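You operate a simulated robot arm through the tools that you are given. There is no shell and no other tool. Be economical: measure what you need, move in short steps, check, and stop when the job is done.

You are at the controls of a simulated two-armed robot. One attempt, no reset.

TASK
Pick up the box labelled "covers" from the long steel bench with one hand, pass it to the other hand and put it on the open table. Set down upright: box.

It is judged by the outcome, as a careful person would: the job done as asked, and still so three seconds after it is handed in. It fails if anything else is knocked over, pushed out of place, dropped, spilled or broken. Lids that push on must go on centred and level and be pressed home; caps that screw on are set level and turned clockwise until they are tight.

THE ROBOT
Two 7-joint arms with two-finger parallel grippers on one trunk, on a base that drives. Base frame: it is fixed to the floor where the robot stands at the start and does not move with it; the origin is under the middle of the robot, x ahead of it, y to its left, z up. Units: m, degrees, N and s.
The left shoulder is at the start at [0.03, 0.119, 1.01], the right one opposite. With the tool pointing down near the work surface each hand reaches from about 0.28 to 0.68 m from the robot's upright axis, wherever it stands, measured 20 degrees to its own side. Places, roughly: open table [-2.3, -2.4, 0.9]. Payload 3.43 kg a hand.
The tool frame of a hand sits at the grasp point between the pads (the TCP): z along the fingers, y along the line on which they close. The tips reach 0.03 m beyond it. The gripper opens to 0.094 m. The fingers are 0.028 m wide and 0.01 m thick; the gripper's body (0.05 by 0.096 m) begins 0.055 m behind the TCP.
Orientation is told as [roll, pitch, yaw] about the base's x, y, z axes, in that order, counted from this pose: with the fingers straight down and closing along the base's y, the tool's x points along the base's -x, its y along +y and its z along -z.

THE INTERFACE
- The arms move only by the tool send_rows. It takes "left_increments", "right_increments" or both (then of equal length, played together; a hand with none holds still); each is a list of rows, each a list of 7 numbers: the shift along the tool's x, y, z in m, then the turn, a rotation vector about the tool's x, y, z in rad, then the finger opening in m, from 0 to 0.094. In form: [[tx, ty, tz, wx, wy, wz, hand], ...]. A call has 1 to 12 rows; each row shifts and turns the commanded pose from where the row before left it, along the tool's axes as they then stand. A row lasts 0.2 s, in which the tool goes at most 0.05 m and 8.6 degrees; a call with a longer step from one row to the next is refused whole, and so is a gripper value outside its range. A pose out of reach is approached as far as the arm can. The call stops where the force on the tool passes 40 N (or 10 N more than at its start, if that is more) or the arm is blocked; 0.2 s more then pass. The fingers move at their own pace (about 0.072 m/s each) and stop on an object; they squeeze with about 41 N. The grip force told is the motor's: it shows also when the fingers shut on nothing. Time passes only in rows, and 0.2 s behind the last, so rows that do not move let the fingers close. It gives the time, the measured TCP pose, the force on the tool (base axes), the opening and the grip force at its end, in the units of the frame above (readings bear some noise), with the torque about the TCP (base axes, N m) and any sound that the robot's microphone picked up.
- Cameras (640 x 400 px; columns grow to the right, rows downward): "scene" is now at [0.046, -0.0235, 1.7115]; the picture's right is [-0.38, -0.93, 0.00], its down [-0.81, 0.33, -0.49] and it looks along [0.45, -0.19, -0.87] (base axes); focal length 264 px, centre (320, 200). "left" rides on the left gripper at [0.076, -0.014, -0.102] in its tool frame; the picture's right is [0.18, 0.98, 0.00], its down [-0.75, 0.14, -0.64] and it looks along [-0.63, 0.12, 0.77] (tool axes); focal length 243 px, centre (320, 200). "right" rides on the right gripper at [0.076, 0.014, -0.103] in its tool frame; the picture's right is [-0.18, 0.98, 0.00], its down [-0.75, -0.14, -0.64] and it looks along [-0.63, -0.12, 0.77] (tool axes); focal length 243 px, centre (320, 200). There is no depth. A picture from a camera that has moved, and an enlarged one, comes with that camera's place and axes in the base frame and with its lens. The place of the scene camera against the robot may be out by one fixed shift of up to 0.025 m in any direction.
- snapshot(camera): a new picture of that camera. No time passes.
- lift_body(by): slides the trunk up (or, below 0, down) by that many m; the arms and the scene camera ride with it, the base frame stays. It gives what a move gives, with no picture.
- roll_base(legs): drives the robot by 1 to 6 legs, each [ahead, turn to the left] in m and degrees, along the robot's own axes; the way and the turn of a leg run together, so that a leg with both is an arc; at most 1.5 m and 180 degrees a leg. The arms and the cameras ride along, it lands a little off, and it stops where it bumps. It gives what a move gives.
- head_to(pan, tilt): turns the head with the scene camera to pan (to the left, within 143 degrees either way) and tilt (down, from -29 to 69), counted from straight ahead of the robot. It gives what a move gives.
- close_up(camera, box): a new picture of the part [left, top, right, bottom] of that camera's present view, enlarged. No time passes.
- job_done(): hands the job in; it is judged then, once.

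Work in short steps. Places have to be worked out from the pictures, the camera data and where the tool is seen: move nearer, look again, correct. Check each grasp and each placing, and mend what went wrong. You have 120 turns and 92 pictures in all, those below and enlarged ones among them. Open the grippers and draw the arms clear of the work before you hand the job in, unless the task says otherwise; then end with one line.

The tools are called after "Call:" by a JSON object that holds its "name" and its "arguments". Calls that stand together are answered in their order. send_rows: Moves the arms, as the interface text tells. Its arguments: {"type":"object","properties":{"left_increments":{"type":"array","items":{"type":"array","items":{"type":"number"}}},"right_increments":{"type":"array","items":{"type":"array","items":{"type":"number"}}}},"required":[]} The other tools are called the same way: lift_body (by) slides the trunk up or down; roll_base (legs) drives the base; head_to (pan, tilt) turns the head that bears the scene camera; snapshot (camera) takes a picture; close_up (camera, box) takes an enlarged picture of a part of a camera's view; job_done () hands the job in.

At the start:

```text
time: 0.0
left_tcp_pos: [0.4265, -0.0457, 1.1509]
left_orientation: [0.0, 0.0, 0.1]
left_wrist_force: [0.3, 0.1, 0.3]
left_wrist_torque: [0.0, -0.03, 0.01]
left_finger_gap: 0.0942
left_grasp_force: 0.1
right_tcp_pos: [0.2377, -0.3573, 1.183]
right_orientation: [0.1, 0.0, 0.0]
right_wrist_force: [-0.3, 0.1, 0.3]
right_wrist_torque: [0.0, 0.05, 0.0]
right_finger_gap: 0.0939
right_grasp_force: 0.0
trunk travel left (down, up): [-0.275, 0.135]
robot x, y, heading: [-0.0018, 0.0012, 0.1]
head pan, tilt: [-22.2, 60.6]
```

scene: 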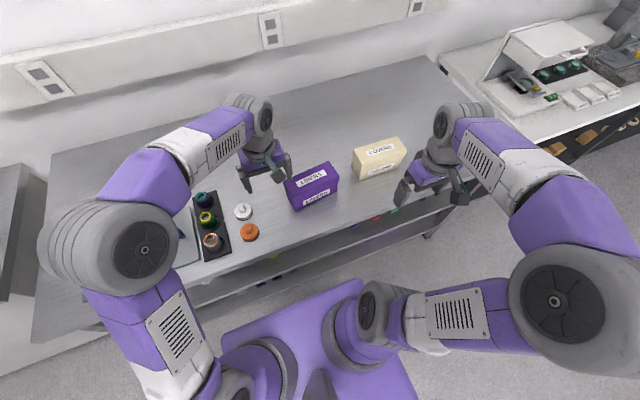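
right: 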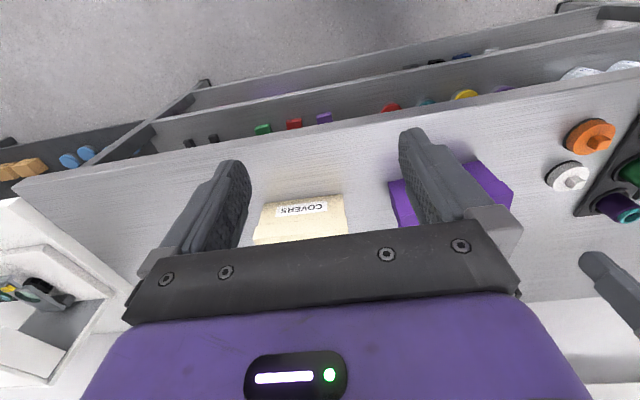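
left: 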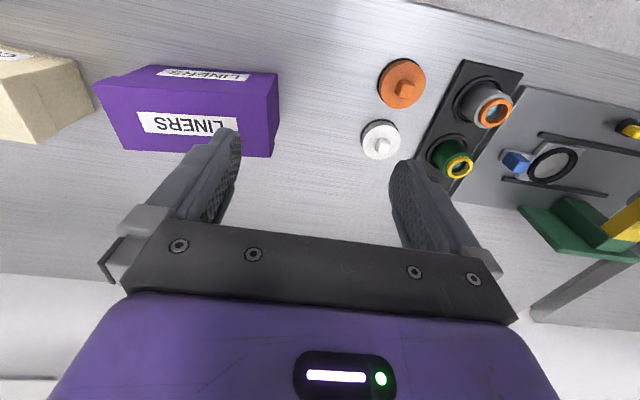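

The cream box is "covers", beside the purple "liners". I take closer looks at it to measure.

Call:
{"name": "close_up", "arguments": {"camera": "scene", "box": [260, 110, 460, 235]}}

Call:
{"name": "close_up", "arguments": {"camera": "right", "box": [200, 130, 440, 280]}}

```text
3.20 times, centred on (360, 172) of scene
camera zoom: at [0.046, -0.0235, 1.7115], right [-0.38, -0.93, 0.0], down [-0.81, 0.33, -0.49], along [0.45, -0.19, -0.87], focal length 846 px, centre (192, 288)
```

zoom: 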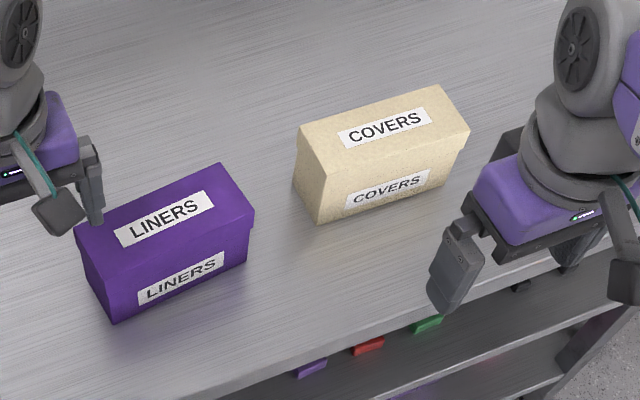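

```text
2.67 times, centred on (320, 205) of right
camera zoom: at [0.1619, -0.3429, 1.285], right [0.18, 0.98, 0.0], down [0.75, -0.14, 0.64], along [0.63, -0.12, -0.77], focal length 647 px, centre (320, 187)
```

zoom: 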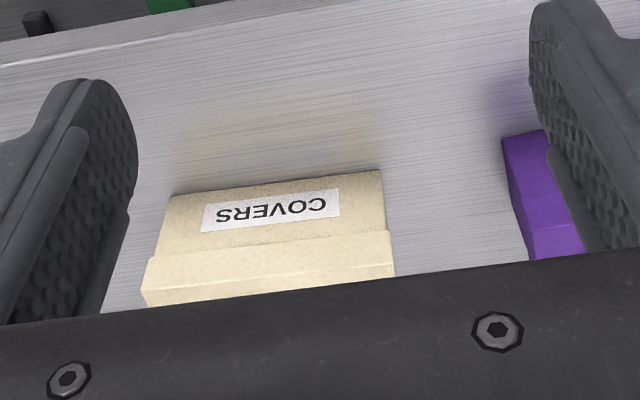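

Estimate for the covers box: about 0.165 (y) × 0.07 (x) × 0.10 m, centred near (0.50, -0.44), top near z≈1.0. I turn the right hand by +90° yaw so that it closes along x.

Call:
{"name": "send_rows", "arguments": {"right_increments": [[0, 0, 0, 0, 0, -0.1428, 0.094], [0, 0, 0, 0, 0, -0.1428, 0.094], [0, 0, 0, 0, 0, -0.1428, 0.094], [0, 0, 0, 0, 0, -0.1428, 0.094], [0, 0, 0, 0, 0, -0.1428, 0.094], [0, 0, 0, 0, 0, -0.1428, 0.094], [0, 0, 0, 0, 0, -0.1428, 0.094], [0, 0, 0, 0, 0, -0.1428, 0.094], [0, 0, 0, 0, 0, -0.1428, 0.094], [0, 0, 0, 0, 0, -0.1428, 0.094], [0, 0, 0, 0, 0, -0.1428, 0.094]]}}

Call:
{"name": "snapshot", "arguments": {"camera": "right"}}

```text
time: 2.4
left_tcp_pos: [0.4271, -0.0456, 1.1502]
left_orientation: [0.0, 0.0, 0.0]
left_wrist_force: [0.9, 0.2, 0.0]
left_wrist_torque: [0.02, 0.03, 0.0]
left_finger_gap: 0.0938
left_grasp_force: 0.0
right_tcp_pos: [0.2386, -0.3583, 1.1828]
right_orientation: [0.0, 0.0, 90.1]
right_wrist_force: [-0.3, -0.8, 0.2]
right_wrist_torque: [-0.01, 0.01, 0.01]
right_finger_gap: 0.0939
right_grasp_force: 0.0
trunk travel left (down, up): [-0.275, 0.135]
robot x, y, heading: [-0.0034, -0.0014, 0.2]
head pan, tilt: [-22.2, 60.6]
```

```text
86 pictures are left
camera right: at [0.2239, -0.4334, 1.285], right [-0.98, 0.18, 0.0], down [0.14, 0.75, 0.64], along [0.12, 0.63, -0.77], focal length 243 px, centre (320, 200)
```

right: 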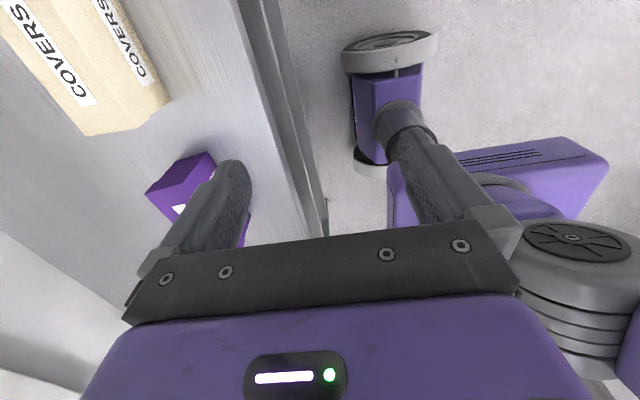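

Now I move over the box's right part, staying high.

Call:
{"name": "send_rows", "arguments": {"right_increments": [[0.0195, -0.0433, 0, 0, 0, 0, 0.094], [0.0195, -0.0433, 0, 0, 0, 0, 0.094], [0.0195, -0.0433, 0, 0, 0, 0, 0.094], [0.0195, -0.0433, 0, 0, 0, 0, 0.094], [0.0195, -0.0433, 0, 0, 0, 0, 0.094], [0.0195, -0.0433, 0, 0, 0, 0, 0.094], [0, 0, 0, 0, 0, 0, 0.094]]}}

Call:
{"name": "snapshot", "arguments": {"camera": "right"}}

Call:
{"name": "snapshot", "arguments": {"camera": "scene"}}

```text
time: 4.0
left_tcp_pos: [0.4253, -0.0436, 1.1502]
left_orientation: [0.1, -0.2, 0.1]
left_wrist_force: [-0.4, 0.3, -0.5]
left_wrist_torque: [-0.02, -0.03, 0.0]
left_finger_gap: 0.0943
left_grasp_force: 0.0
right_tcp_pos: [0.4925, -0.473, 1.1802]
right_orientation: [0.0, 0.0, 90.0]
right_wrist_force: [-0.2, 0.2, 0.4]
right_wrist_torque: [0.01, -0.04, 0.0]
right_finger_gap: 0.0941
right_grasp_force: 0.0
trunk travel left (down, up): [-0.275, 0.135]
robot x, y, heading: [0.0002, 0.0017, 0.0]
head pan, tilt: [-22.2, 60.6]
```

```text
85 pictures are left
camera right: at [0.4793, -0.5489, 1.2831], right [-0.98, 0.18, 0.0], down [0.14, 0.75, 0.64], along [0.12, 0.63, -0.77], focal length 243 px, centre (320, 200)
```

right: 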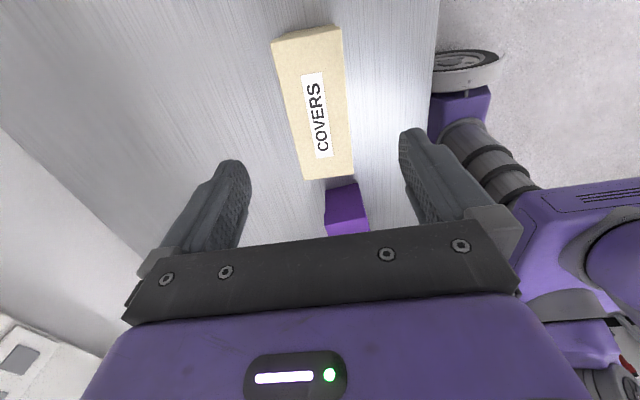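

```text
84 pictures are left
camera scene: at [0.0441, -0.0227, 1.7116], right [-0.38, -0.93, 0.0], down [-0.81, 0.33, -0.49], along [0.46, -0.19, -0.87], focal length 264 px, centre (320, 200)
```

scene: 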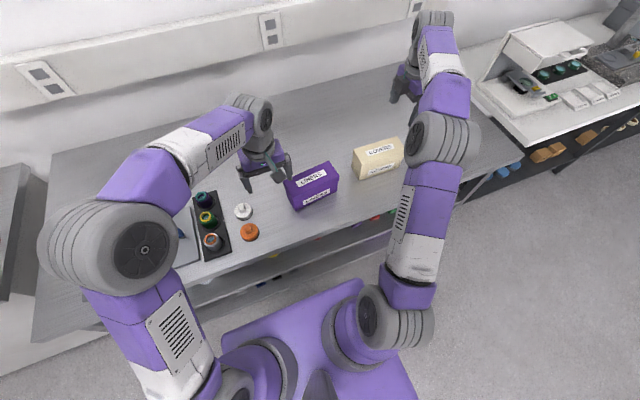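

I zoom in on the box for exact corners.

Call:
{"name": "close_up", "arguments": {"camera": "right", "box": [240, 10, 400, 190]}}

```text
2.22 times, centred on (320, 100) of right
camera zoom: at [0.4793, -0.5489, 1.2831], right [-0.98, 0.18, 0.0], down [0.14, 0.75, 0.64], along [0.12, 0.63, -0.77], focal length 539 px, centre (320, 422)
```

zoom: 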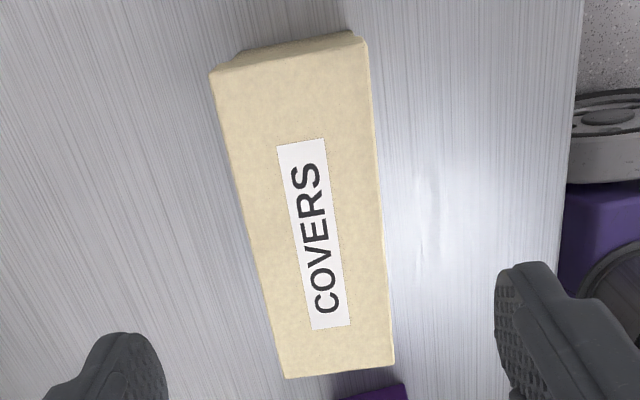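

Box top corners compute to centre (0.5015, -0.439), 0.069 × 0.166 m, yaw about -1.6°. I align and descend to just above the top, then check.

Call:
{"name": "send_rows", "arguments": {"right_increments": [[0.003, -0.006, 0.03, 0, 0, 0.028, 0.094], [0, 0, 0.04, 0, 0, 0, 0.094], [0, 0, 0.04, 0, 0, 0, 0.094], [0, 0, 0.02, 0, 0, 0, 0.094], [0, 0, 0, 0, 0, 0, 0.094]]}}

Call:
{"name": "snapshot", "arguments": {"camera": "right"}}

```text
time: 5.2
left_tcp_pos: [0.4276, -0.0456, 1.1506]
left_orientation: [0.1, 0.0, 0.0]
left_wrist_force: [0.5, -0.4, 0.1]
left_wrist_torque: [-0.04, 0.01, 0.01]
left_finger_gap: 0.094
left_grasp_force: 0.0
right_tcp_pos: [0.5048, -0.4779, 1.0519]
right_orientation: [-0.1, 0.1, 88.4]
right_wrist_force: [0.1, -0.7, -0.6]
right_wrist_torque: [0.02, -0.01, 0.0]
right_finger_gap: 0.0941
right_grasp_force: 0.1
trunk travel left (down, up): [-0.275, 0.135]
robot x, y, heading: [-0.0016, -0.0047, -0.1]
head pan, tilt: [-22.2, 60.6]
```

```text
82 pictures are left
camera right: at [0.4879, -0.5532, 1.1554], right [-0.98, 0.21, 0.0], down [0.16, 0.75, 0.64], along [0.14, 0.63, -0.77], focal length 243 px, centre (320, 200)
```

right: 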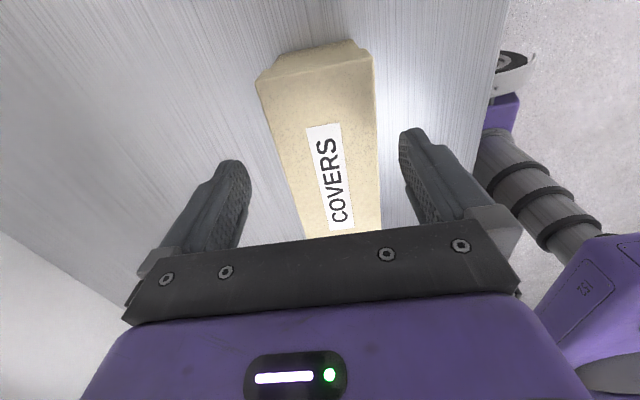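

Measurements agree (top z≈1.0). I shift 4 mm back in x and descend around the box.

Call:
{"name": "send_rows", "arguments": {"right_increments": [[0, 0.004, 0.02, 0, 0, 0, 0.094], [0, 0, 0.025, 0, 0, 0, 0.094], [0, 0, 0.025, 0, 0, 0, 0.094], [0, 0, 0.015, 0, 0, 0, 0.094], [0, 0, 0.012, 0, 0, 0, 0.094], [0, 0, 0, 0, 0, 0, 0.094]]}}

Call:
{"name": "snapshot", "arguments": {"camera": "right"}}

Call:
{"name": "close_up", "arguments": {"camera": "scene", "box": [300, 80, 460, 220]}}

```text
time: 6.6
left_tcp_pos: [0.4267, -0.0462, 1.1504]
left_orientation: [0.0, 0.0, 0.0]
left_wrist_force: [0.1, -0.2, 0.6]
left_wrist_torque: [0.02, -0.01, 0.01]
left_finger_gap: 0.094
left_grasp_force: 0.0
right_tcp_pos: [0.498, -0.4762, 0.9558]
right_orientation: [0.0, 0.1, 88.4]
right_wrist_force: [-0.9, -1.3, 0.5]
right_wrist_torque: [-0.02, 0.05, 0.06]
right_finger_gap: 0.0939
right_grasp_force: 0.1
trunk travel left (down, up): [-0.275, 0.135]
robot x, y, heading: [0.0002, -0.0004, 0.3]
head pan, tilt: [-22.2, 60.6]
```

```text
81 pictures are left
camera right: at [0.4834, -0.5521, 1.0576], right [-0.98, 0.21, 0.0], down [0.16, 0.75, 0.64], along [0.14, 0.63, -0.77], focal length 243 px, centre (320, 200)
```

right: 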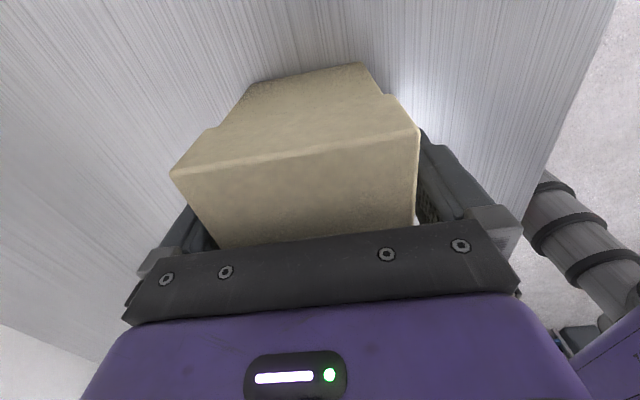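

```text
2.86 times, centred on (380, 150) of scene
camera zoom: at [0.0458, -0.0233, 1.7115], right [-0.38, -0.93, 0.0], down [-0.81, 0.33, -0.49], along [0.45, -0.19, -0.87], focal length 756 px, centre (149, 343)
```

zoom: 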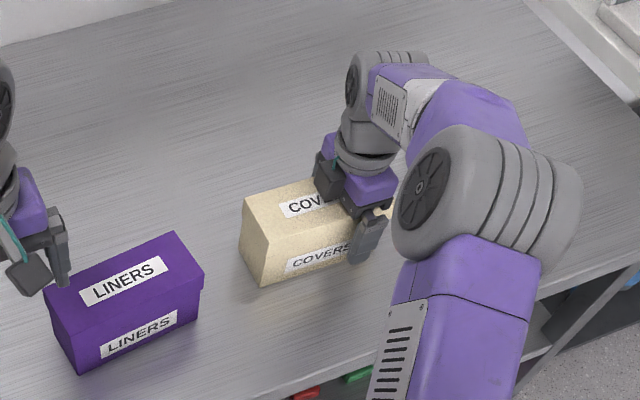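

The fingers straddle the box; no contact. I close on it.

Call:
{"name": "send_rows", "arguments": {"right_increments": [[0, 0, 0, 0, 0, 0, 0.06], [0, 0, 0, 0, 0, 0, 0.05], [0, 0, 0, 0, 0, 0, 0.04], [0, 0, 0, 0, 0, 0, 0.04]]}}

```text
time: 7.6
left_tcp_pos: [0.4265, -0.0458, 1.1506]
left_orientation: [0.1, 0.0, 0.1]
left_wrist_force: [-0.2, 0.8, 0.1]
left_wrist_torque: [-0.03, -0.02, 0.01]
left_finger_gap: 0.0941
left_grasp_force: 0.1
right_tcp_pos: [0.4994, -0.4767, 0.9549]
right_orientation: [0.1, 0.0, 88.4]
right_wrist_force: [1.7, -0.1, -0.1]
right_wrist_torque: [-0.11, 0.01, 0.05]
right_finger_gap: 0.0759
right_grasp_force: 40.7
trunk travel left (down, up): [-0.275, 0.135]
robot x, y, heading: [0.0039, -0.0017, 0.1]
head pan, tilt: [-22.2, 60.6]
```

Gripped with 41 N at 76 mm. Lift a little and check.

Call:
{"name": "send_rows", "arguments": {"right_increments": [[0, 0, -0.01, 0, 0, 0, 0.04], [0, 0, -0.015, 0, 0, 0, 0.04], [0, 0, -0.02, 0, 0, 0, 0.04], [0, 0, -0.02, 0, 0, 0, 0.04]]}}

Call:
{"name": "close_up", "arguments": {"camera": "scene", "box": [300, 80, 460, 220]}}

```text
time: 8.6
left_tcp_pos: [0.4267, -0.0463, 1.1504]
left_orientation: [0.0, 0.1, 0.0]
left_wrist_force: [-0.4, 0.2, 0.3]
left_wrist_torque: [0.01, -0.01, 0.03]
left_finger_gap: 0.0941
left_grasp_force: 0.0
right_tcp_pos: [0.4996, -0.4787, 1.0206]
right_orientation: [0.1, 0.0, 88.3]
right_wrist_force: [0.1, -0.1, -1.2]
right_wrist_torque: [-0.08, -0.03, 0.01]
right_finger_gap: 0.0759
right_grasp_force: 40.7
trunk travel left (down, up): [-0.275, 0.135]
robot x, y, heading: [0.0032, 0.0017, -0.1]
head pan, tilt: [-22.2, 60.6]
```

```text
2.86 times, centred on (380, 150) of scene
camera zoom: at [0.0458, -0.0234, 1.7115], right [-0.38, -0.93, 0.0], down [-0.81, 0.33, -0.49], along [0.45, -0.19, -0.87], focal length 756 px, centre (149, 343)
```

zoom: 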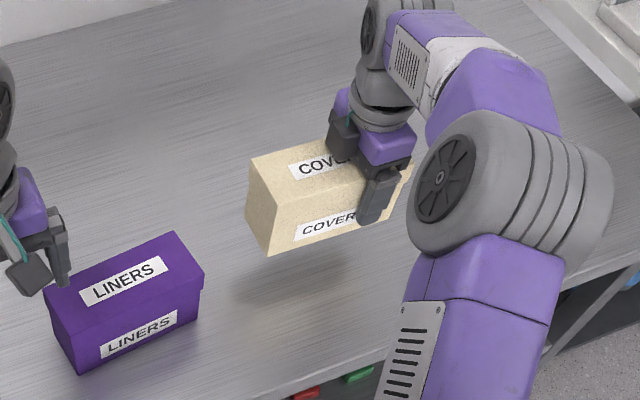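

Box lifted level and light (~1.2 N). I raise it, and move the left hand up and to the left, starting to turn it.

Call:
{"name": "send_rows", "arguments": {"left_increments": [[0, 0.0417, -0.0167, 0, 0, 0, 0.094], [0, 0.0417, -0.0167, 0, 0, 0, 0.094], [0, 0.0417, -0.0167, 0, 0, 0, 0.094], [0, 0.0417, -0.0167, 0, 0, 0, 0.094], [0, 0.0417, -0.0167, 0, 0, 0, 0.094], [0, 0.0417, -0.0167, 0, 0, 0, 0.094], [0, 0, 0, 0, 0, 0.1428, 0.094], [0, 0, 0, 0, 0, 0.1428, 0.094], [0, 0, 0, 0, 0, 0.1428, 0.094], [0, 0, 0, 0, 0, 0.1428, 0.094], [0, 0, 0, 0, 0, 0.1428, 0.094], [0, 0, 0, 0, 0, 0.1428, 0.094]], "right_increments": [[0, 0, -0.03, 0, 0, 0, 0.04], [0, 0, -0.03, 0, 0, 0, 0.04], [0, 0, -0.03, 0, 0, 0, 0.04], [0, 0, -0.03, 0, 0, 0, 0.04], [0, 0, -0.03, 0, 0, 0, 0.04], [0, 0, -0.03, 0, 0, 0, 0.04], [0, 0.01, 0, 0, 0, 0, 0.04], [0, 0.01, 0, 0, 0, 0, 0.04], [0, 0.01, 0, 0, 0, 0, 0.04], [0, 0.01, 0, 0, 0, 0, 0.04], [0, 0.01, 0, 0, 0, 0, 0.04], [0, 0.01, 0, 0, 0, 0, 0.04]]}}

```text
time: 11.2
left_tcp_pos: [0.4271, 0.2039, 1.2507]
left_orientation: [0.0, 0.0, -49.1]
left_wrist_force: [-0.4, 0.3, -1.2]
left_wrist_torque: [0.0, -0.01, 0.01]
left_finger_gap: 0.0939
left_grasp_force: 0.1
right_tcp_pos: [0.4401, -0.4768, 1.1997]
right_orientation: [-0.1, -0.1, 88.4]
right_wrist_force: [-0.2, -0.7, -1.6]
right_wrist_torque: [-0.11, 0.01, 0.03]
right_finger_gap: 0.0759
right_grasp_force: 41.0
trunk travel left (down, up): [-0.275, 0.135]
robot x, y, heading: [-0.003, -0.0008, 0.3]
head pan, tilt: [-22.2, 60.6]
```

Call:
{"name": "send_rows", "arguments": {"left_increments": [[0, 0, 0, 0, 0, 0.1484, 0.094], [0, 0, 0, 0, 0, 0.1484, 0.094], [0, 0, 0, 0, 0, 0.1484, 0.094], [0, 0, 0, 0, 0, 0.1484, 0.094], [0, 0, 0, 0, 0, 0.1484, 0.094], [0, 0, 0, 0, -0.1396, 0, 0.094], [0, 0, 0, 0, -0.1396, 0, 0.094], [0, 0, 0, 0, -0.1396, 0, 0.094], [0, 0, 0, 0, -0.1396, 0, 0.094], [0, 0, 0, 0, -0.1396, 0, 0.094], [0, 0, 0, 0, 0, 0, 0.094]], "right_increments": [[-0.035, 0, 0, 0, 0, 0, 0.04], [-0.035, 0, 0, 0, 0, 0, 0.04], [-0.035, 0, 0, 0, 0, 0, 0.04], [-0.035, 0, 0, 0, 0, 0, 0.04], [-0.035, 0, 0, 0, 0, 0, 0.04], [-0.035, 0, 0, 0, 0, 0, 0.04], [-0.035, 0, 0, 0, 0, 0, 0.04], [-0.035, 0, 0, 0, 0, 0, 0.04], [-0.035, 0, 0, 0, 0, 0, 0.04], [-0.035, 0, 0, 0, 0, 0, 0.04], [0, 0, 0, 0, 0, 0, 0.04]]}}

Call:
{"name": "snapshot", "arguments": {"camera": "left"}}

Call:
{"name": "snapshot", "arguments": {"camera": "scene"}}

```text
time: 13.6
left_tcp_pos: [0.428, 0.2039, 1.2501]
left_orientation: [0.0, -40.1, -91.7]
left_wrist_force: [0.2, -0.9, 0.3]
left_wrist_torque: [-0.02, 0.0, -0.02]
left_finger_gap: 0.094
left_grasp_force: 0.1
right_tcp_pos: [0.4504, -0.1246, 1.2012]
right_orientation: [-0.1, 0.0, 88.4]
right_wrist_force: [0.1, 0.0, -2.0]
right_wrist_torque: [-0.1, -0.01, 0.0]
right_finger_gap: 0.076
right_grasp_force: 41.2
trunk travel left (down, up): [-0.275, 0.135]
robot x, y, heading: [-0.001, -0.0006, 0.1]
head pan, tilt: [-22.2, 60.6]
```

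```text
78 pictures are left
camera left: at [0.4159, 0.3296, 1.28], right [0.99, 0.11, -0.12], down [0.14, -0.17, 0.98], along [0.09, -0.98, -0.18], focal length 243 px, centre (320, 200)
```

left: 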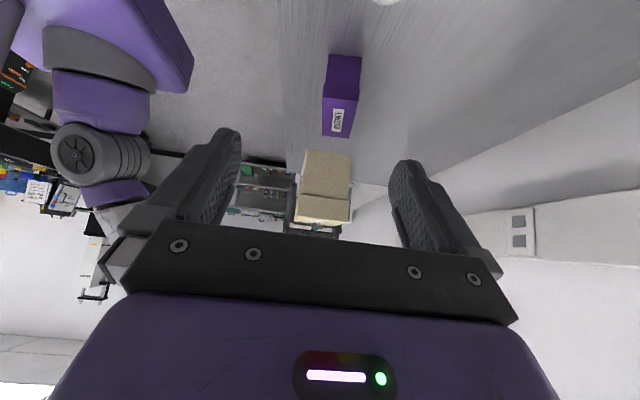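

```text
77 pictures are left
camera scene: at [0.0457, -0.0248, 1.7115], right [-0.38, -0.93, 0.0], down [-0.81, 0.33, -0.49], along [0.45, -0.18, -0.87], focal length 264 px, centre (320, 200)
```

scene: 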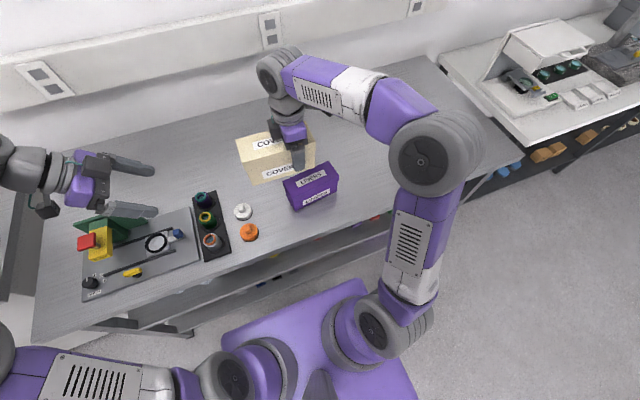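

Box now hangs at centre ≈ (0.451, -0.087), top z≈1.246. I move the left hand to a point 0.12 m before its grasp along its 40° tilted approach.

Call:
{"name": "send_rows", "arguments": {"left_increments": [[-0.0329, 0.0059, 0.0138, 0, 0, 0, 0.094], [-0.0329, 0.0059, 0.0138, 0, 0, 0, 0.094], [-0.0329, 0.0059, 0.0138, 0, 0, 0, 0.094], [-0.0329, 0.0059, 0.0138, 0, 0, 0, 0.094], [-0.0329, 0.0059, 0.0138, 0, 0, 0, 0.094], [0, 0, 0, 0, 0, 0, 0.094]]}}

Call:
{"name": "snapshot", "arguments": {"camera": "left"}}

Call:
{"name": "snapshot", "arguments": {"camera": "scene"}}

```text
time: 15.0
left_tcp_pos: [0.453, 0.034, 1.3032]
left_orientation: [0.0, -40.0, -91.6]
left_wrist_force: [0.8, 0.2, -0.1]
left_wrist_torque: [-0.01, 0.02, -0.01]
left_finger_gap: 0.0941
left_grasp_force: 0.0
right_tcp_pos: [0.4497, -0.126, 1.2014]
right_orientation: [0.0, 0.1, 88.3]
right_wrist_force: [0.6, -1.1, -1.7]
right_wrist_torque: [-0.11, 0.0, -0.01]
right_finger_gap: 0.076
right_grasp_force: 40.8
trunk travel left (down, up): [-0.275, 0.135]
robot x, y, heading: [0.0007, -0.0019, 0.1]
head pan, tilt: [-22.2, 60.6]
```

```text
76 pictures are left
camera left: at [0.4424, 0.1601, 1.333], right [0.99, 0.11, -0.12], down [0.14, -0.17, 0.98], along [0.09, -0.98, -0.18], focal length 243 px, centre (320, 200)
```

left: 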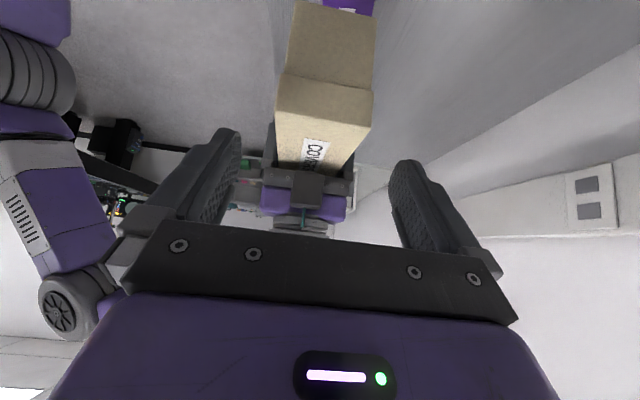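

```text
75 pictures are left
camera scene: at [0.0458, -0.0228, 1.7115], right [-0.38, -0.93, 0.0], down [-0.81, 0.33, -0.49], along [0.45, -0.19, -0.87], focal length 264 px, centre (320, 200)
```

scene: 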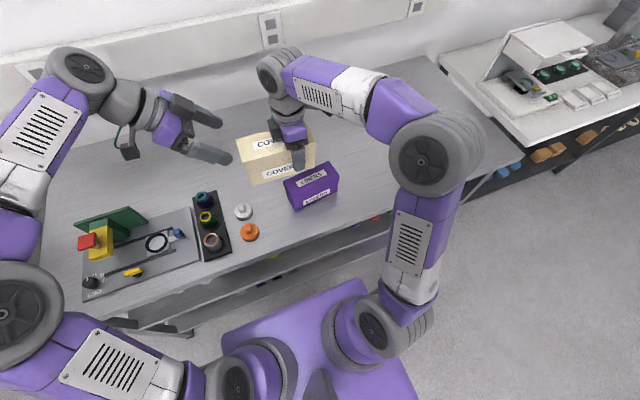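

Corner check gives box centre x≈0.452, top z≈1.243, left end y≈-0.004, as expected. I advance along the tool's z.

Call:
{"name": "send_rows", "arguments": {"left_increments": [[0, 0.001, 0.03, 0, 0, 0, 0.094], [0, 0, 0.03, 0, 0, 0, 0.094], [0, 0, 0.025, 0, 0, 0, 0.094], [0, 0, 0.02, 0, 0, 0, 0.094], [0, 0, 0.013, 0, 0, 0, 0.094], [0, 0, 0, 0, 0, 0, 0.094]]}}

Call:
{"name": "snapshot", "arguments": {"camera": "left"}}

Call:
{"name": "close_up", "arguments": {"camera": "scene", "box": [160, 60, 360, 220]}}

```text
time: 16.4
left_tcp_pos: [0.4512, -0.0423, 1.2127]
left_orientation: [0.0, -40.0, -91.6]
left_wrist_force: [0.0, -0.3, -0.1]
left_wrist_torque: [0.0, 0.0, 0.01]
left_finger_gap: 0.0942
left_grasp_force: 0.0
right_tcp_pos: [0.4489, -0.1248, 1.2014]
right_orientation: [0.1, 0.0, 88.3]
right_wrist_force: [0.1, 0.5, -1.9]
right_wrist_torque: [-0.1, 0.01, 0.01]
right_finger_gap: 0.0758
right_grasp_force: 41.1
trunk travel left (down, up): [-0.275, 0.135]
robot x, y, heading: [-0.0004, -0.002, -0.2]
head pan, tilt: [-22.2, 60.6]
```

```text
74 pictures are left
camera left: at [0.4402, 0.0832, 1.2417], right [0.99, 0.11, -0.12], down [0.14, -0.17, 0.98], along [0.09, -0.98, -0.18], focal length 243 px, centre (320, 200)
```

left: 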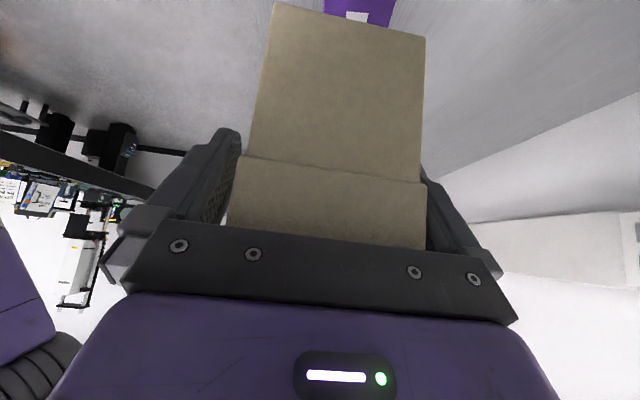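

```text
2.50 times, centred on (260, 140) of scene
camera zoom: at [0.0461, -0.0235, 1.7115], right [-0.38, -0.93, 0.0], down [-0.81, 0.33, -0.49], along [0.45, -0.19, -0.87], focal length 661 px, centre (470, 350)
```

zoom: 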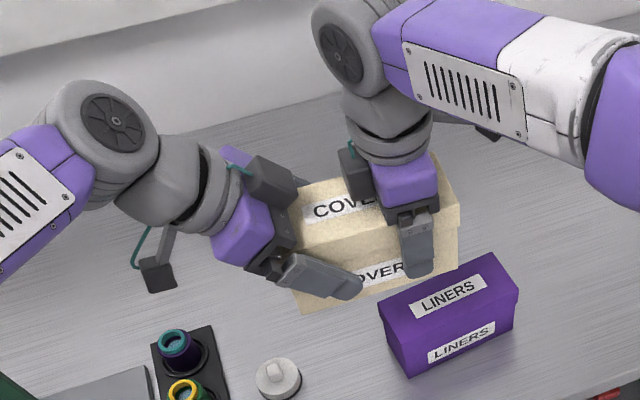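

Left fingers straddle the box, hands clear of each other. Close left.

Call:
{"name": "send_rows", "arguments": {"left_increments": [[0, 0, 0, 0, 0, 0, 0.07], [0, 0, 0, 0, 0, 0, 0.05], [0, 0, 0, 0, 0, 0, 0.04], [0, 0, 0, 0, 0, 0, 0.04]]}}

```text
time: 17.4
left_tcp_pos: [0.4518, -0.0423, 1.2129]
left_orientation: [0.1, -40.0, -91.4]
left_wrist_force: [9.5, -2.0, -1.2]
left_wrist_torque: [0.17, 0.02, 0.03]
left_finger_gap: 0.0761
left_grasp_force: 40.8
right_tcp_pos: [0.4494, -0.1251, 1.2004]
right_orientation: [0.1, 0.0, 88.5]
right_wrist_force: [-9.5, 2.6, 1.5]
right_wrist_torque: [0.01, -0.17, 0.74]
right_finger_gap: 0.0759
right_grasp_force: 40.6
trunk travel left (down, up): [-0.275, 0.135]
robot x, y, heading: [-0.0006, 0.0011, 0.0]
head pan, tilt: [-22.2, 60.6]
```

Left holds with 41 N. Right opens, then backs straight up.

Call:
{"name": "send_rows", "arguments": {"right_increments": [[0, 0, 0, 0, 0, 0, 0.08], [0, 0, 0, 0, 0, 0, 0.094], [0, 0, 0, 0, 0, 0, 0.094], [0, 0, 0, 0, 0, 0, 0.094]]}}

Call:
{"name": "close_up", "arguments": {"camera": "scene", "box": [160, 60, 360, 220]}}

```text
time: 18.4
left_tcp_pos: [0.4507, -0.0425, 1.2127]
left_orientation: [0.0, -39.9, -91.6]
left_wrist_force: [-0.2, 0.9, 0.1]
left_wrist_torque: [0.07, 0.0, -0.03]
left_finger_gap: 0.0759
left_grasp_force: 40.6
right_tcp_pos: [0.45, -0.1268, 1.2001]
right_orientation: [0.0, 0.0, 88.4]
right_wrist_force: [-0.9, 0.4, -0.7]
right_wrist_torque: [-0.02, -0.03, 0.0]
right_finger_gap: 0.094
right_grasp_force: 0.1
trunk travel left (down, up): [-0.275, 0.135]
robot x, y, heading: [0.0014, 0.001, 0.1]
head pan, tilt: [-22.2, 60.6]
```

```text
2.50 times, centred on (260, 140) of scene
camera zoom: at [0.0461, -0.0235, 1.7115], right [-0.38, -0.93, 0.0], down [-0.81, 0.33, -0.49], along [0.45, -0.19, -0.87], focal length 661 px, centre (470, 350)
```

zoom: 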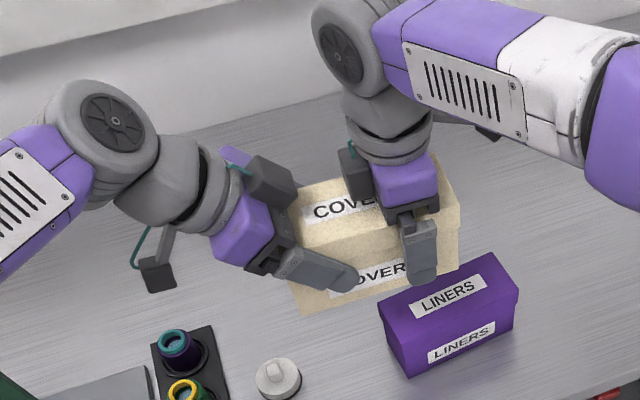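

Right released cleanly. Withdraw it upward, then to its side.

Call:
{"name": "send_rows", "arguments": {"right_increments": [[0, 0, -0.02, 0, 0, 0, 0.094], [0, 0, -0.035, 0, 0, 0, 0.094], [0, 0, -0.04, 0, 0, 0, 0.094], [0, 0, -0.04, 0, 0, 0, 0.094], [0.04, 0.02, 0, 0, 0, 0, 0.094], [0.04, 0.03, 0, 0, 0, 0, 0.094], [0.04, 0.03, 0, 0, 0, 0, 0.094], [0.04, 0.03, 0, 0, 0, 0, 0.094], [0.04, 0.03, 0, 0, 0, 0, 0.094], [0.04, 0.03, 0, 0, 0, 0, 0.094], [0, 0, 0, 0, 0, 0, 0.094]]}}

Call:
{"name": "snapshot", "arguments": {"camera": "scene"}}

```text
time: 20.8
left_tcp_pos: [0.4522, -0.0421, 1.213]
left_orientation: [0.1, -40.0, -91.5]
left_wrist_force: [0.3, 0.9, -0.1]
left_wrist_torque: [0.12, -0.01, -0.04]
left_finger_gap: 0.076
left_grasp_force: 41.4
right_tcp_pos: [0.2739, -0.3623, 1.3348]
right_orientation: [0.2, -0.1, 88.5]
right_wrist_force: [0.6, 0.3, 0.6]
right_wrist_torque: [0.0, -0.03, 0.01]
right_finger_gap: 0.0939
right_grasp_force: 0.0
trunk travel left (down, up): [-0.275, 0.135]
robot x, y, heading: [-0.0021, 0.0028, -0.1]
head pan, tilt: [-22.2, 60.6]
```

```text
71 pictures are left
camera scene: at [0.0471, -0.0228, 1.7114], right [-0.38, -0.93, 0.0], down [-0.81, 0.33, -0.49], along [0.45, -0.19, -0.87], focal length 264 px, centre (320, 200)
```

scene: 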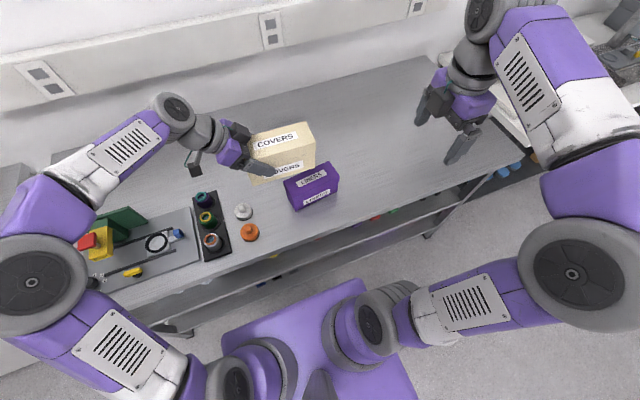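

The hand-over is done. Now I look around for the way to the open table, behind on the right.

Call:
{"name": "head_to", "arguments": {"pan": -134, "tilt": 20}}

Call:
{"name": "snapshot", "arguments": {"camera": "scene"}}

Call:
{"name": "head_to", "arguments": {"pan": -80, "tilt": 25}}

Call:
{"name": "snapshot", "arguments": {"camera": "scene"}}

Call:
{"name": "head_to", "arguments": {"pan": 140, "tilt": 25}}

Call:
{"name": "snapshot", "arguments": {"camera": "scene"}}

```text
time: 22.7
left_tcp_pos: [0.4515, -0.0418, 1.2132]
left_orientation: [-0.1, -40.0, -91.7]
left_wrist_force: [-0.7, 0.6, -0.7]
left_wrist_torque: [0.1, -0.01, 0.0]
left_finger_gap: 0.076
left_grasp_force: 41.1
right_tcp_pos: [0.2715, -0.3617, 1.3353]
right_orientation: [-0.1, 0.0, 88.3]
right_wrist_force: [-0.2, -0.1, 1.6]
right_wrist_torque: [0.02, 0.0, 0.01]
right_finger_gap: 0.0941
right_grasp_force: 0.1
trunk travel left (down, up): [-0.275, 0.135]
robot x, y, heading: [0.0013, 0.0057, 0.2]
head pan, tilt: [-134.0, 20.0]
```

```text
70 pictures are left
camera scene: at [-0.0796, -0.0657, 1.7703], right [-0.72, 0.69, 0.0], down [0.24, 0.25, -0.94], along [-0.65, -0.68, -0.34], focal length 264 px, centre (320, 200)
```

scene: 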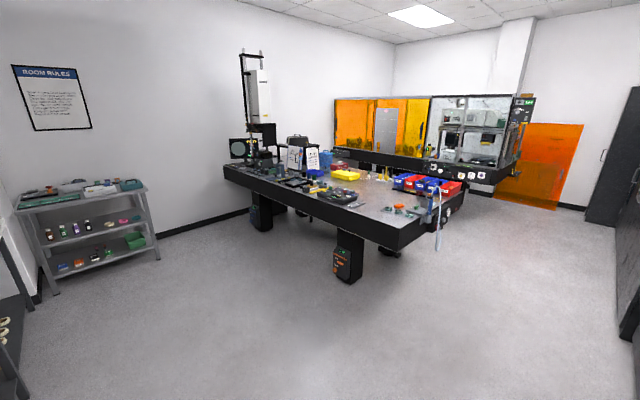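

```text
time: 23.9
left_tcp_pos: [0.4506, -0.0424, 1.2129]
left_orientation: [0.0, -40.0, -91.6]
left_wrist_force: [-0.8, 0.2, 0.2]
left_wrist_torque: [0.1, 0.01, -0.01]
left_finger_gap: 0.0759
left_grasp_force: 41.5
right_tcp_pos: [0.2725, -0.363, 1.3346]
right_orientation: [0.1, -0.1, 88.4]
right_wrist_force: [-0.7, 0.5, -0.6]
right_wrist_torque: [0.03, 0.03, 0.02]
right_finger_gap: 0.094
right_grasp_force: 0.1
trunk travel left (down, up): [-0.275, 0.135]
robot x, y, heading: [0.0025, 0.0008, 0.1]
head pan, tilt: [-80.0, 25.0]
```

```text
69 pictures are left
camera scene: at [0.001, -0.0894, 1.7622], right [-0.98, -0.17, 0.0], down [-0.07, 0.42, -0.91], along [0.16, -0.89, -0.42], focal length 264 px, centre (320, 200)
```

scene: 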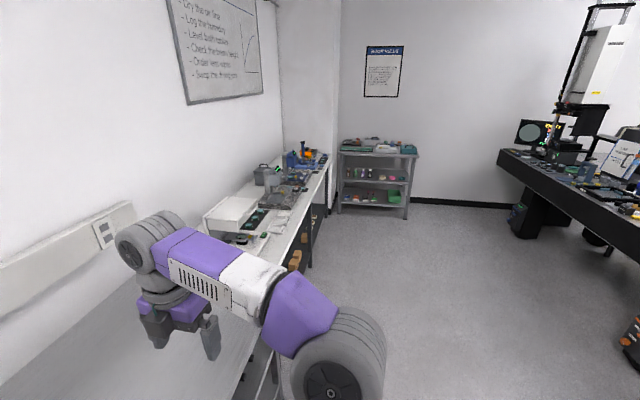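

```text
time: 27.1
left_tcp_pos: [0.4501, -0.0423, 1.212]
left_orientation: [0.0, -40.0, -91.7]
left_wrist_force: [-0.3, 0.4, -0.7]
left_wrist_torque: [0.1, -0.01, -0.01]
left_finger_gap: 0.0761
left_grasp_force: 40.6
right_tcp_pos: [0.272, -0.3625, 1.336]
right_orientation: [0.0, 0.0, 88.4]
right_wrist_force: [-0.6, -0.2, -0.2]
right_wrist_torque: [0.02, -0.05, -0.02]
right_finger_gap: 0.094
right_grasp_force: 0.1
trunk travel left (down, up): [-0.275, 0.135]
robot x, y, heading: [-0.0028, 0.0028, 0.0]
head pan, tilt: [140.0, 25.0]
```

```text
68 pictures are left
camera scene: at [-0.0855, 0.0606, 1.7622], right [0.64, 0.77, 0.0], down [0.32, -0.27, -0.91], along [-0.69, 0.58, -0.42], focal length 264 px, centre (320, 200)
```

scene: 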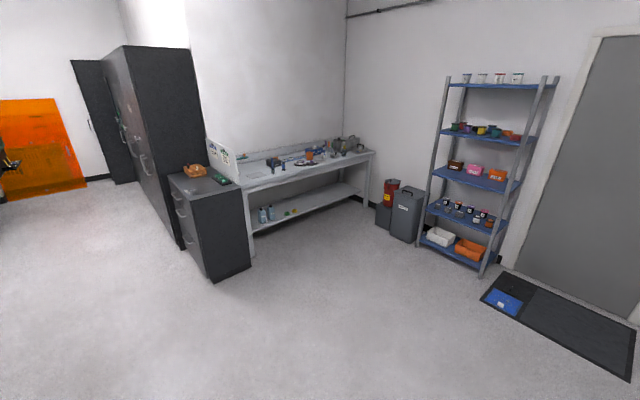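

The optical table behind on the right is the open table. I zoom in on it to find free space.

Call:
{"name": "head_to", "arguments": {"pan": -134, "tilt": 20}}

Call:
{"name": "close_up", "arguments": {"camera": "scene", "box": [210, 110, 490, 285]}}

```text
time: 30.9
left_tcp_pos: [0.4497, -0.0416, 1.2122]
left_orientation: [0.0, -40.0, -91.5]
left_wrist_force: [-0.3, 0.3, 0.5]
left_wrist_torque: [0.08, -0.01, -0.03]
left_finger_gap: 0.076
left_grasp_force: 41.0
right_tcp_pos: [0.2735, -0.3627, 1.3356]
right_orientation: [0.0, 0.0, 88.4]
right_wrist_force: [0.5, -0.2, -0.7]
right_wrist_torque: [0.01, 0.0, 0.01]
right_finger_gap: 0.0937
right_grasp_force: 0.1
trunk travel left (down, up): [-0.275, 0.135]
robot x, y, heading: [-0.0001, -0.0026, -0.0]
head pan, tilt: [-134.0, 20.0]
```

```text
2.29 times, centred on (350, 198) of scene
camera zoom: at [-0.0796, -0.0656, 1.7703], right [-0.72, 0.69, 0.0], down [0.24, 0.25, -0.94], along [-0.65, -0.68, -0.34], focal length 605 px, centre (251, 206)
```

zoom: 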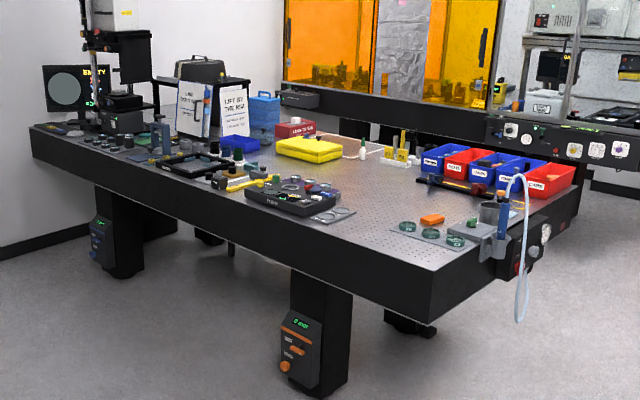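

Table measured: front edge x≈-1.72, y from -0.95 to -3.9; there is a free patch near the corner at about (-1.81, -1.17) between the petri-dish plate and the ring plate. I back off from the bench first.

Call:
{"name": "roll_base", "arguments": {"legs": [[-0.6, 0]]}}

Call:
{"name": "roll_base", "arguments": {"legs": [[0, -90]]}}

```text
time: 34.3
left_tcp_pos: [-0.1498, -0.0441, 1.2128]
left_orientation: [-0.1, -40.0, -91.9]
left_wrist_force: [0.1, -0.6, 0.1]
left_wrist_torque: [0.12, -0.01, -0.01]
left_finger_gap: 0.0762
left_grasp_force: 41.2
right_tcp_pos: [-0.3291, -0.3629, 1.3361]
right_orientation: [0.0, 0.1, 88.1]
right_wrist_force: [0.2, -0.4, -0.7]
right_wrist_torque: [0.03, -0.02, -0.02]
right_finger_gap: 0.0941
right_grasp_force: 0.0
trunk travel left (down, up): [-0.275, 0.135]
robot x, y, heading: [-0.602, 0.0016, -0.2]
head pan, tilt: [-134.0, 20.0]
```

```text
time: 38.5
left_tcp_pos: [-0.6454, -0.4487, 1.2124]
left_orientation: [-0.1, -40.0, 178.3]
left_wrist_force: [-0.3, -0.5, 0.3]
left_wrist_torque: [-0.03, -0.11, 0.01]
left_finger_gap: 0.0761
left_grasp_force: 41.0
right_tcp_pos: [-0.9643, -0.2694, 1.3348]
right_orientation: [0.0, 0.0, -1.9]
right_wrist_force: [-0.1, -0.3, -0.2]
right_wrist_torque: [0.01, 0.02, -0.01]
right_finger_gap: 0.0939
right_grasp_force: 0.1
trunk travel left (down, up): [-0.275, 0.135]
robot x, y, heading: [-0.6054, 0.0009, -90.0]
head pan, tilt: [-134.0, 20.0]
```

Call:
{"name": "roll_base", "arguments": {"legs": [[1.255, 0]]}}

Call:
{"name": "roll_base", "arguments": {"legs": [[0, -90]]}}

Call:
{"name": "head_to", "arguments": {"pan": 0, "tilt": 35}}

Call:
{"name": "snapshot", "arguments": {"camera": "scene"}}

```text
time: 44.9
left_tcp_pos: [-0.6452, -1.7115, 1.2121]
left_orientation: [-0.1, -40.0, 178.4]
left_wrist_force: [-0.4, -0.6, -0.3]
left_wrist_torque: [0.01, -0.12, 0.02]
left_finger_gap: 0.0761
left_grasp_force: 41.5
right_tcp_pos: [-0.9655, -1.5332, 1.3356]
right_orientation: [0.0, 0.0, -1.6]
right_wrist_force: [-0.5, 0.1, 0.3]
right_wrist_torque: [0.0, 0.0, -0.03]
right_finger_gap: 0.0941
right_grasp_force: 0.1
trunk travel left (down, up): [-0.275, 0.135]
robot x, y, heading: [-0.601, -1.2565, -89.9]
head pan, tilt: [-134.0, 20.0]
```

```text
time: 49.2
left_tcp_pos: [-1.052, -1.2031, 1.2113]
left_orientation: [0.0, -40.0, 86.5]
left_wrist_force: [-0.2, 0.0, 0.4]
left_wrist_torque: [-0.08, 0.03, -0.02]
left_finger_gap: 0.0758
left_grasp_force: 40.5
right_tcp_pos: [-0.864, -0.8886, 1.3362]
right_orientation: [0.0, 0.0, -93.6]
right_wrist_force: [0.6, -0.3, 0.3]
right_wrist_torque: [0.01, 0.0, 0.02]
right_finger_gap: 0.094
right_grasp_force: 0.0
trunk travel left (down, up): [-0.275, 0.135]
robot x, y, heading: [-0.6019, -1.2604, 178.0]
head pan, tilt: [-134.0, 20.0]
```

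```text
time: 51.3
left_tcp_pos: [-1.053, -1.2032, 1.2127]
left_orientation: [0.1, -40.1, 86.5]
left_wrist_force: [0.3, -0.2, -0.5]
left_wrist_torque: [-0.09, -0.02, 0.0]
left_finger_gap: 0.0761
left_grasp_force: 41.0
right_tcp_pos: [-0.8648, -0.8883, 1.3351]
right_orientation: [-0.1, 0.1, -93.5]
right_wrist_force: [0.4, -0.4, 0.0]
right_wrist_torque: [-0.03, 0.01, -0.05]
right_finger_gap: 0.094
right_grasp_force: 0.0
trunk travel left (down, up): [-0.275, 0.135]
robot x, y, heading: [-0.6021, -1.2649, 178.1]
head pan, tilt: [0.0, 35.0]
```

```text
66 pictures are left
camera scene: at [-0.6469, -1.2566, 1.7465], right [0.03, 1.0, 0.0], down [0.57, -0.02, -0.82], along [-0.82, 0.03, -0.57], focal length 264 px, centre (320, 200)
```

scene: 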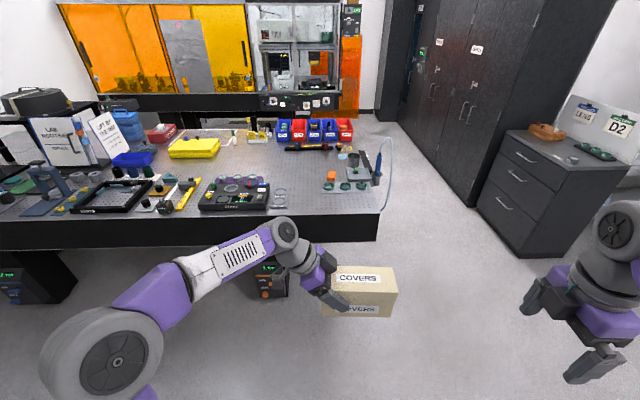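

Now facing the table (heading 178°). I zoom in on the free patch.

Call:
{"name": "close_up", "arguments": {"camera": "scene", "box": [180, 130, 400, 260]}}

```text
2.91 times, centred on (290, 195) of scene
camera zoom: at [-0.6469, -1.2566, 1.7465], right [0.03, 1.0, 0.0], down [0.57, -0.02, -0.82], along [-0.82, 0.03, -0.57], focal length 770 px, centre (407, 214)
```

zoom: 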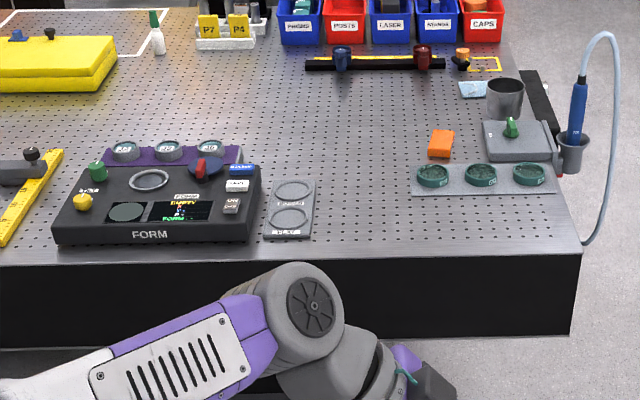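

Free strip at the front: x -1.75…-1.92, y -1.38…-0.9. Target box centre ≈(-1.83, -1.17). Turn 2° left and drive ahead.

Call:
{"name": "roll_base", "arguments": {"legs": [[0, 1.9], [0.45, 0]]}}

Call:
{"name": "roll_base", "arguments": {"legs": [[0.22, 0]]}}

Call:
{"name": "head_to", "arguments": {"pan": 0, "tilt": 58}}

Call:
{"name": "snapshot", "arguments": {"camera": "scene"}}

```text
time: 54.4
left_tcp_pos: [-1.5085, -1.2167, 1.213]
left_orientation: [0.0, -40.1, 88.5]
left_wrist_force: [-0.3, -0.4, -0.4]
left_wrist_torque: [-0.08, -0.04, 0.04]
left_finger_gap: 0.0762
left_grasp_force: 40.9
right_tcp_pos: [-1.3303, -0.8963, 1.3351]
right_orientation: [-0.1, 0.0, -91.5]
right_wrist_force: [1.1, 0.7, 0.8]
right_wrist_torque: [0.01, 0.01, -0.01]
right_finger_gap: 0.094
right_grasp_force: 0.0
trunk travel left (down, up): [-0.275, 0.135]
robot x, y, heading: [-1.0597, -1.2593, 180.2]
head pan, tilt: [0.0, 35.0]
```

```text
time: 56.1
left_tcp_pos: [-1.7307, -1.2198, 1.2124]
left_orientation: [0.0, -39.9, 88.7]
left_wrist_force: [-0.9, 0.0, 0.3]
left_wrist_torque: [-0.1, 0.01, -0.04]
left_finger_gap: 0.076
left_grasp_force: 40.3
right_tcp_pos: [-1.5544, -0.8981, 1.3354]
right_orientation: [-0.1, 0.0, -91.4]
right_wrist_force: [-0.2, 0.6, -0.1]
right_wrist_torque: [0.02, -0.01, 0.01]
right_finger_gap: 0.094
right_grasp_force: 0.0
trunk travel left (down, up): [-0.275, 0.135]
robot x, y, heading: [-1.2827, -1.2617, -179.7]
head pan, tilt: [0.0, 35.0]
```

```text
time: 57.0
left_tcp_pos: [-1.7307, -1.2201, 1.2131]
left_orientation: [0.0, -40.1, 88.6]
left_wrist_force: [-0.1, -0.1, 0.1]
left_wrist_torque: [-0.15, -0.07, -0.05]
left_finger_gap: 0.0761
left_grasp_force: 40.9
right_tcp_pos: [-1.5532, -0.8998, 1.3355]
right_orientation: [0.0, 0.1, -91.5]
right_wrist_force: [0.8, -0.1, 0.1]
right_wrist_torque: [0.0, 0.0, 0.0]
right_finger_gap: 0.0941
right_grasp_force: 0.2
trunk travel left (down, up): [-0.275, 0.135]
robot x, y, heading: [-1.2805, -1.262, -179.5]
head pan, tilt: [0.0, 58.0]
```

```text
64 pictures are left
camera scene: at [-1.3038, -1.259, 1.7146], right [0.0, 1.0, 0.0], down [0.85, 0.0, -0.53], along [-0.53, 0.0, -0.85], focal length 264 px, centre (320, 200)
```

scene: 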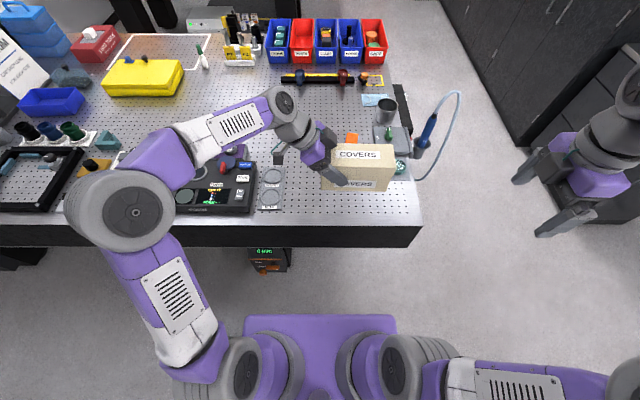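

I shift the box over the target (TCP to about (-1.82, -1.17)) and lower it by 0.15 m for a check.

Call:
{"name": "send_rows", "arguments": {"left_increments": [[-0.0091, 0.0228, 0.0075, 0, 0, 0, 0.04], [-0.0091, 0.0228, 0.0075, 0, 0, 0, 0.04], [-0.0091, 0.0228, 0.0075, 0, 0, 0, 0.04], [-0.0091, 0.0228, 0.0075, 0, 0, 0, 0.04], [0.0193, 0, 0.023, 0, 0, 0, 0.04], [0.0193, 0, 0.023, 0, 0, 0, 0.04], [0.0193, 0, 0.023, 0, 0, 0, 0.04], [0.0193, 0, 0.023, 0, 0, 0, 0.04], [0.0193, 0, 0.023, 0, 0, 0, 0.04], [0, 0, 0, 0, 0, 0, 0.04]]}}

Call:
{"name": "snapshot", "arguments": {"camera": "scene"}}

Call:
{"name": "snapshot", "arguments": {"camera": "left"}}

```text
time: 59.2
left_tcp_pos: [-1.8225, -1.1691, 1.0629]
left_orientation: [0.0, -40.0, 88.6]
left_wrist_force: [-0.1, 0.2, -0.1]
left_wrist_torque: [-0.11, -0.02, -0.03]
left_finger_gap: 0.0759
left_grasp_force: 40.8
right_tcp_pos: [-1.5542, -0.9001, 1.3352]
right_orientation: [0.0, 0.0, -91.4]
right_wrist_force: [-0.6, -0.1, -0.3]
right_wrist_torque: [-0.01, 0.02, -0.01]
right_finger_gap: 0.0941
right_grasp_force: 0.0
trunk travel left (down, up): [-0.275, 0.135]
robot x, y, heading: [-1.2831, -1.2586, -179.7]
head pan, tilt: [0.0, 58.0]
```

```text
63 pictures are left
camera scene: at [-1.3036, -1.259, 1.7146], right [0.0, 1.0, 0.0], down [0.85, 0.0, -0.53], along [-0.53, 0.0, -0.85], focal length 264 px, centre (320, 200)
```

scene: 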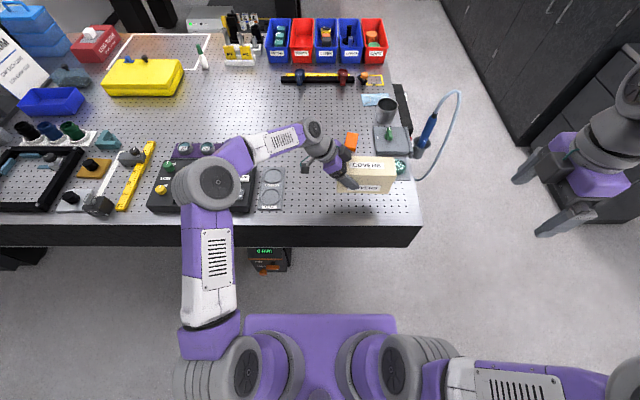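

```text
62 pictures are left
camera left: at [-1.8102, -1.2926, 1.0921], right [-0.99, -0.12, -0.12], down [-0.14, 0.17, 0.98], along [-0.09, 0.98, -0.18], focal length 243 px, centre (320, 200)
```

left: 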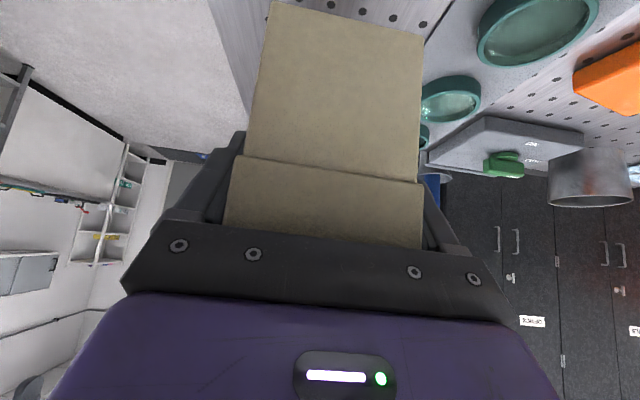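

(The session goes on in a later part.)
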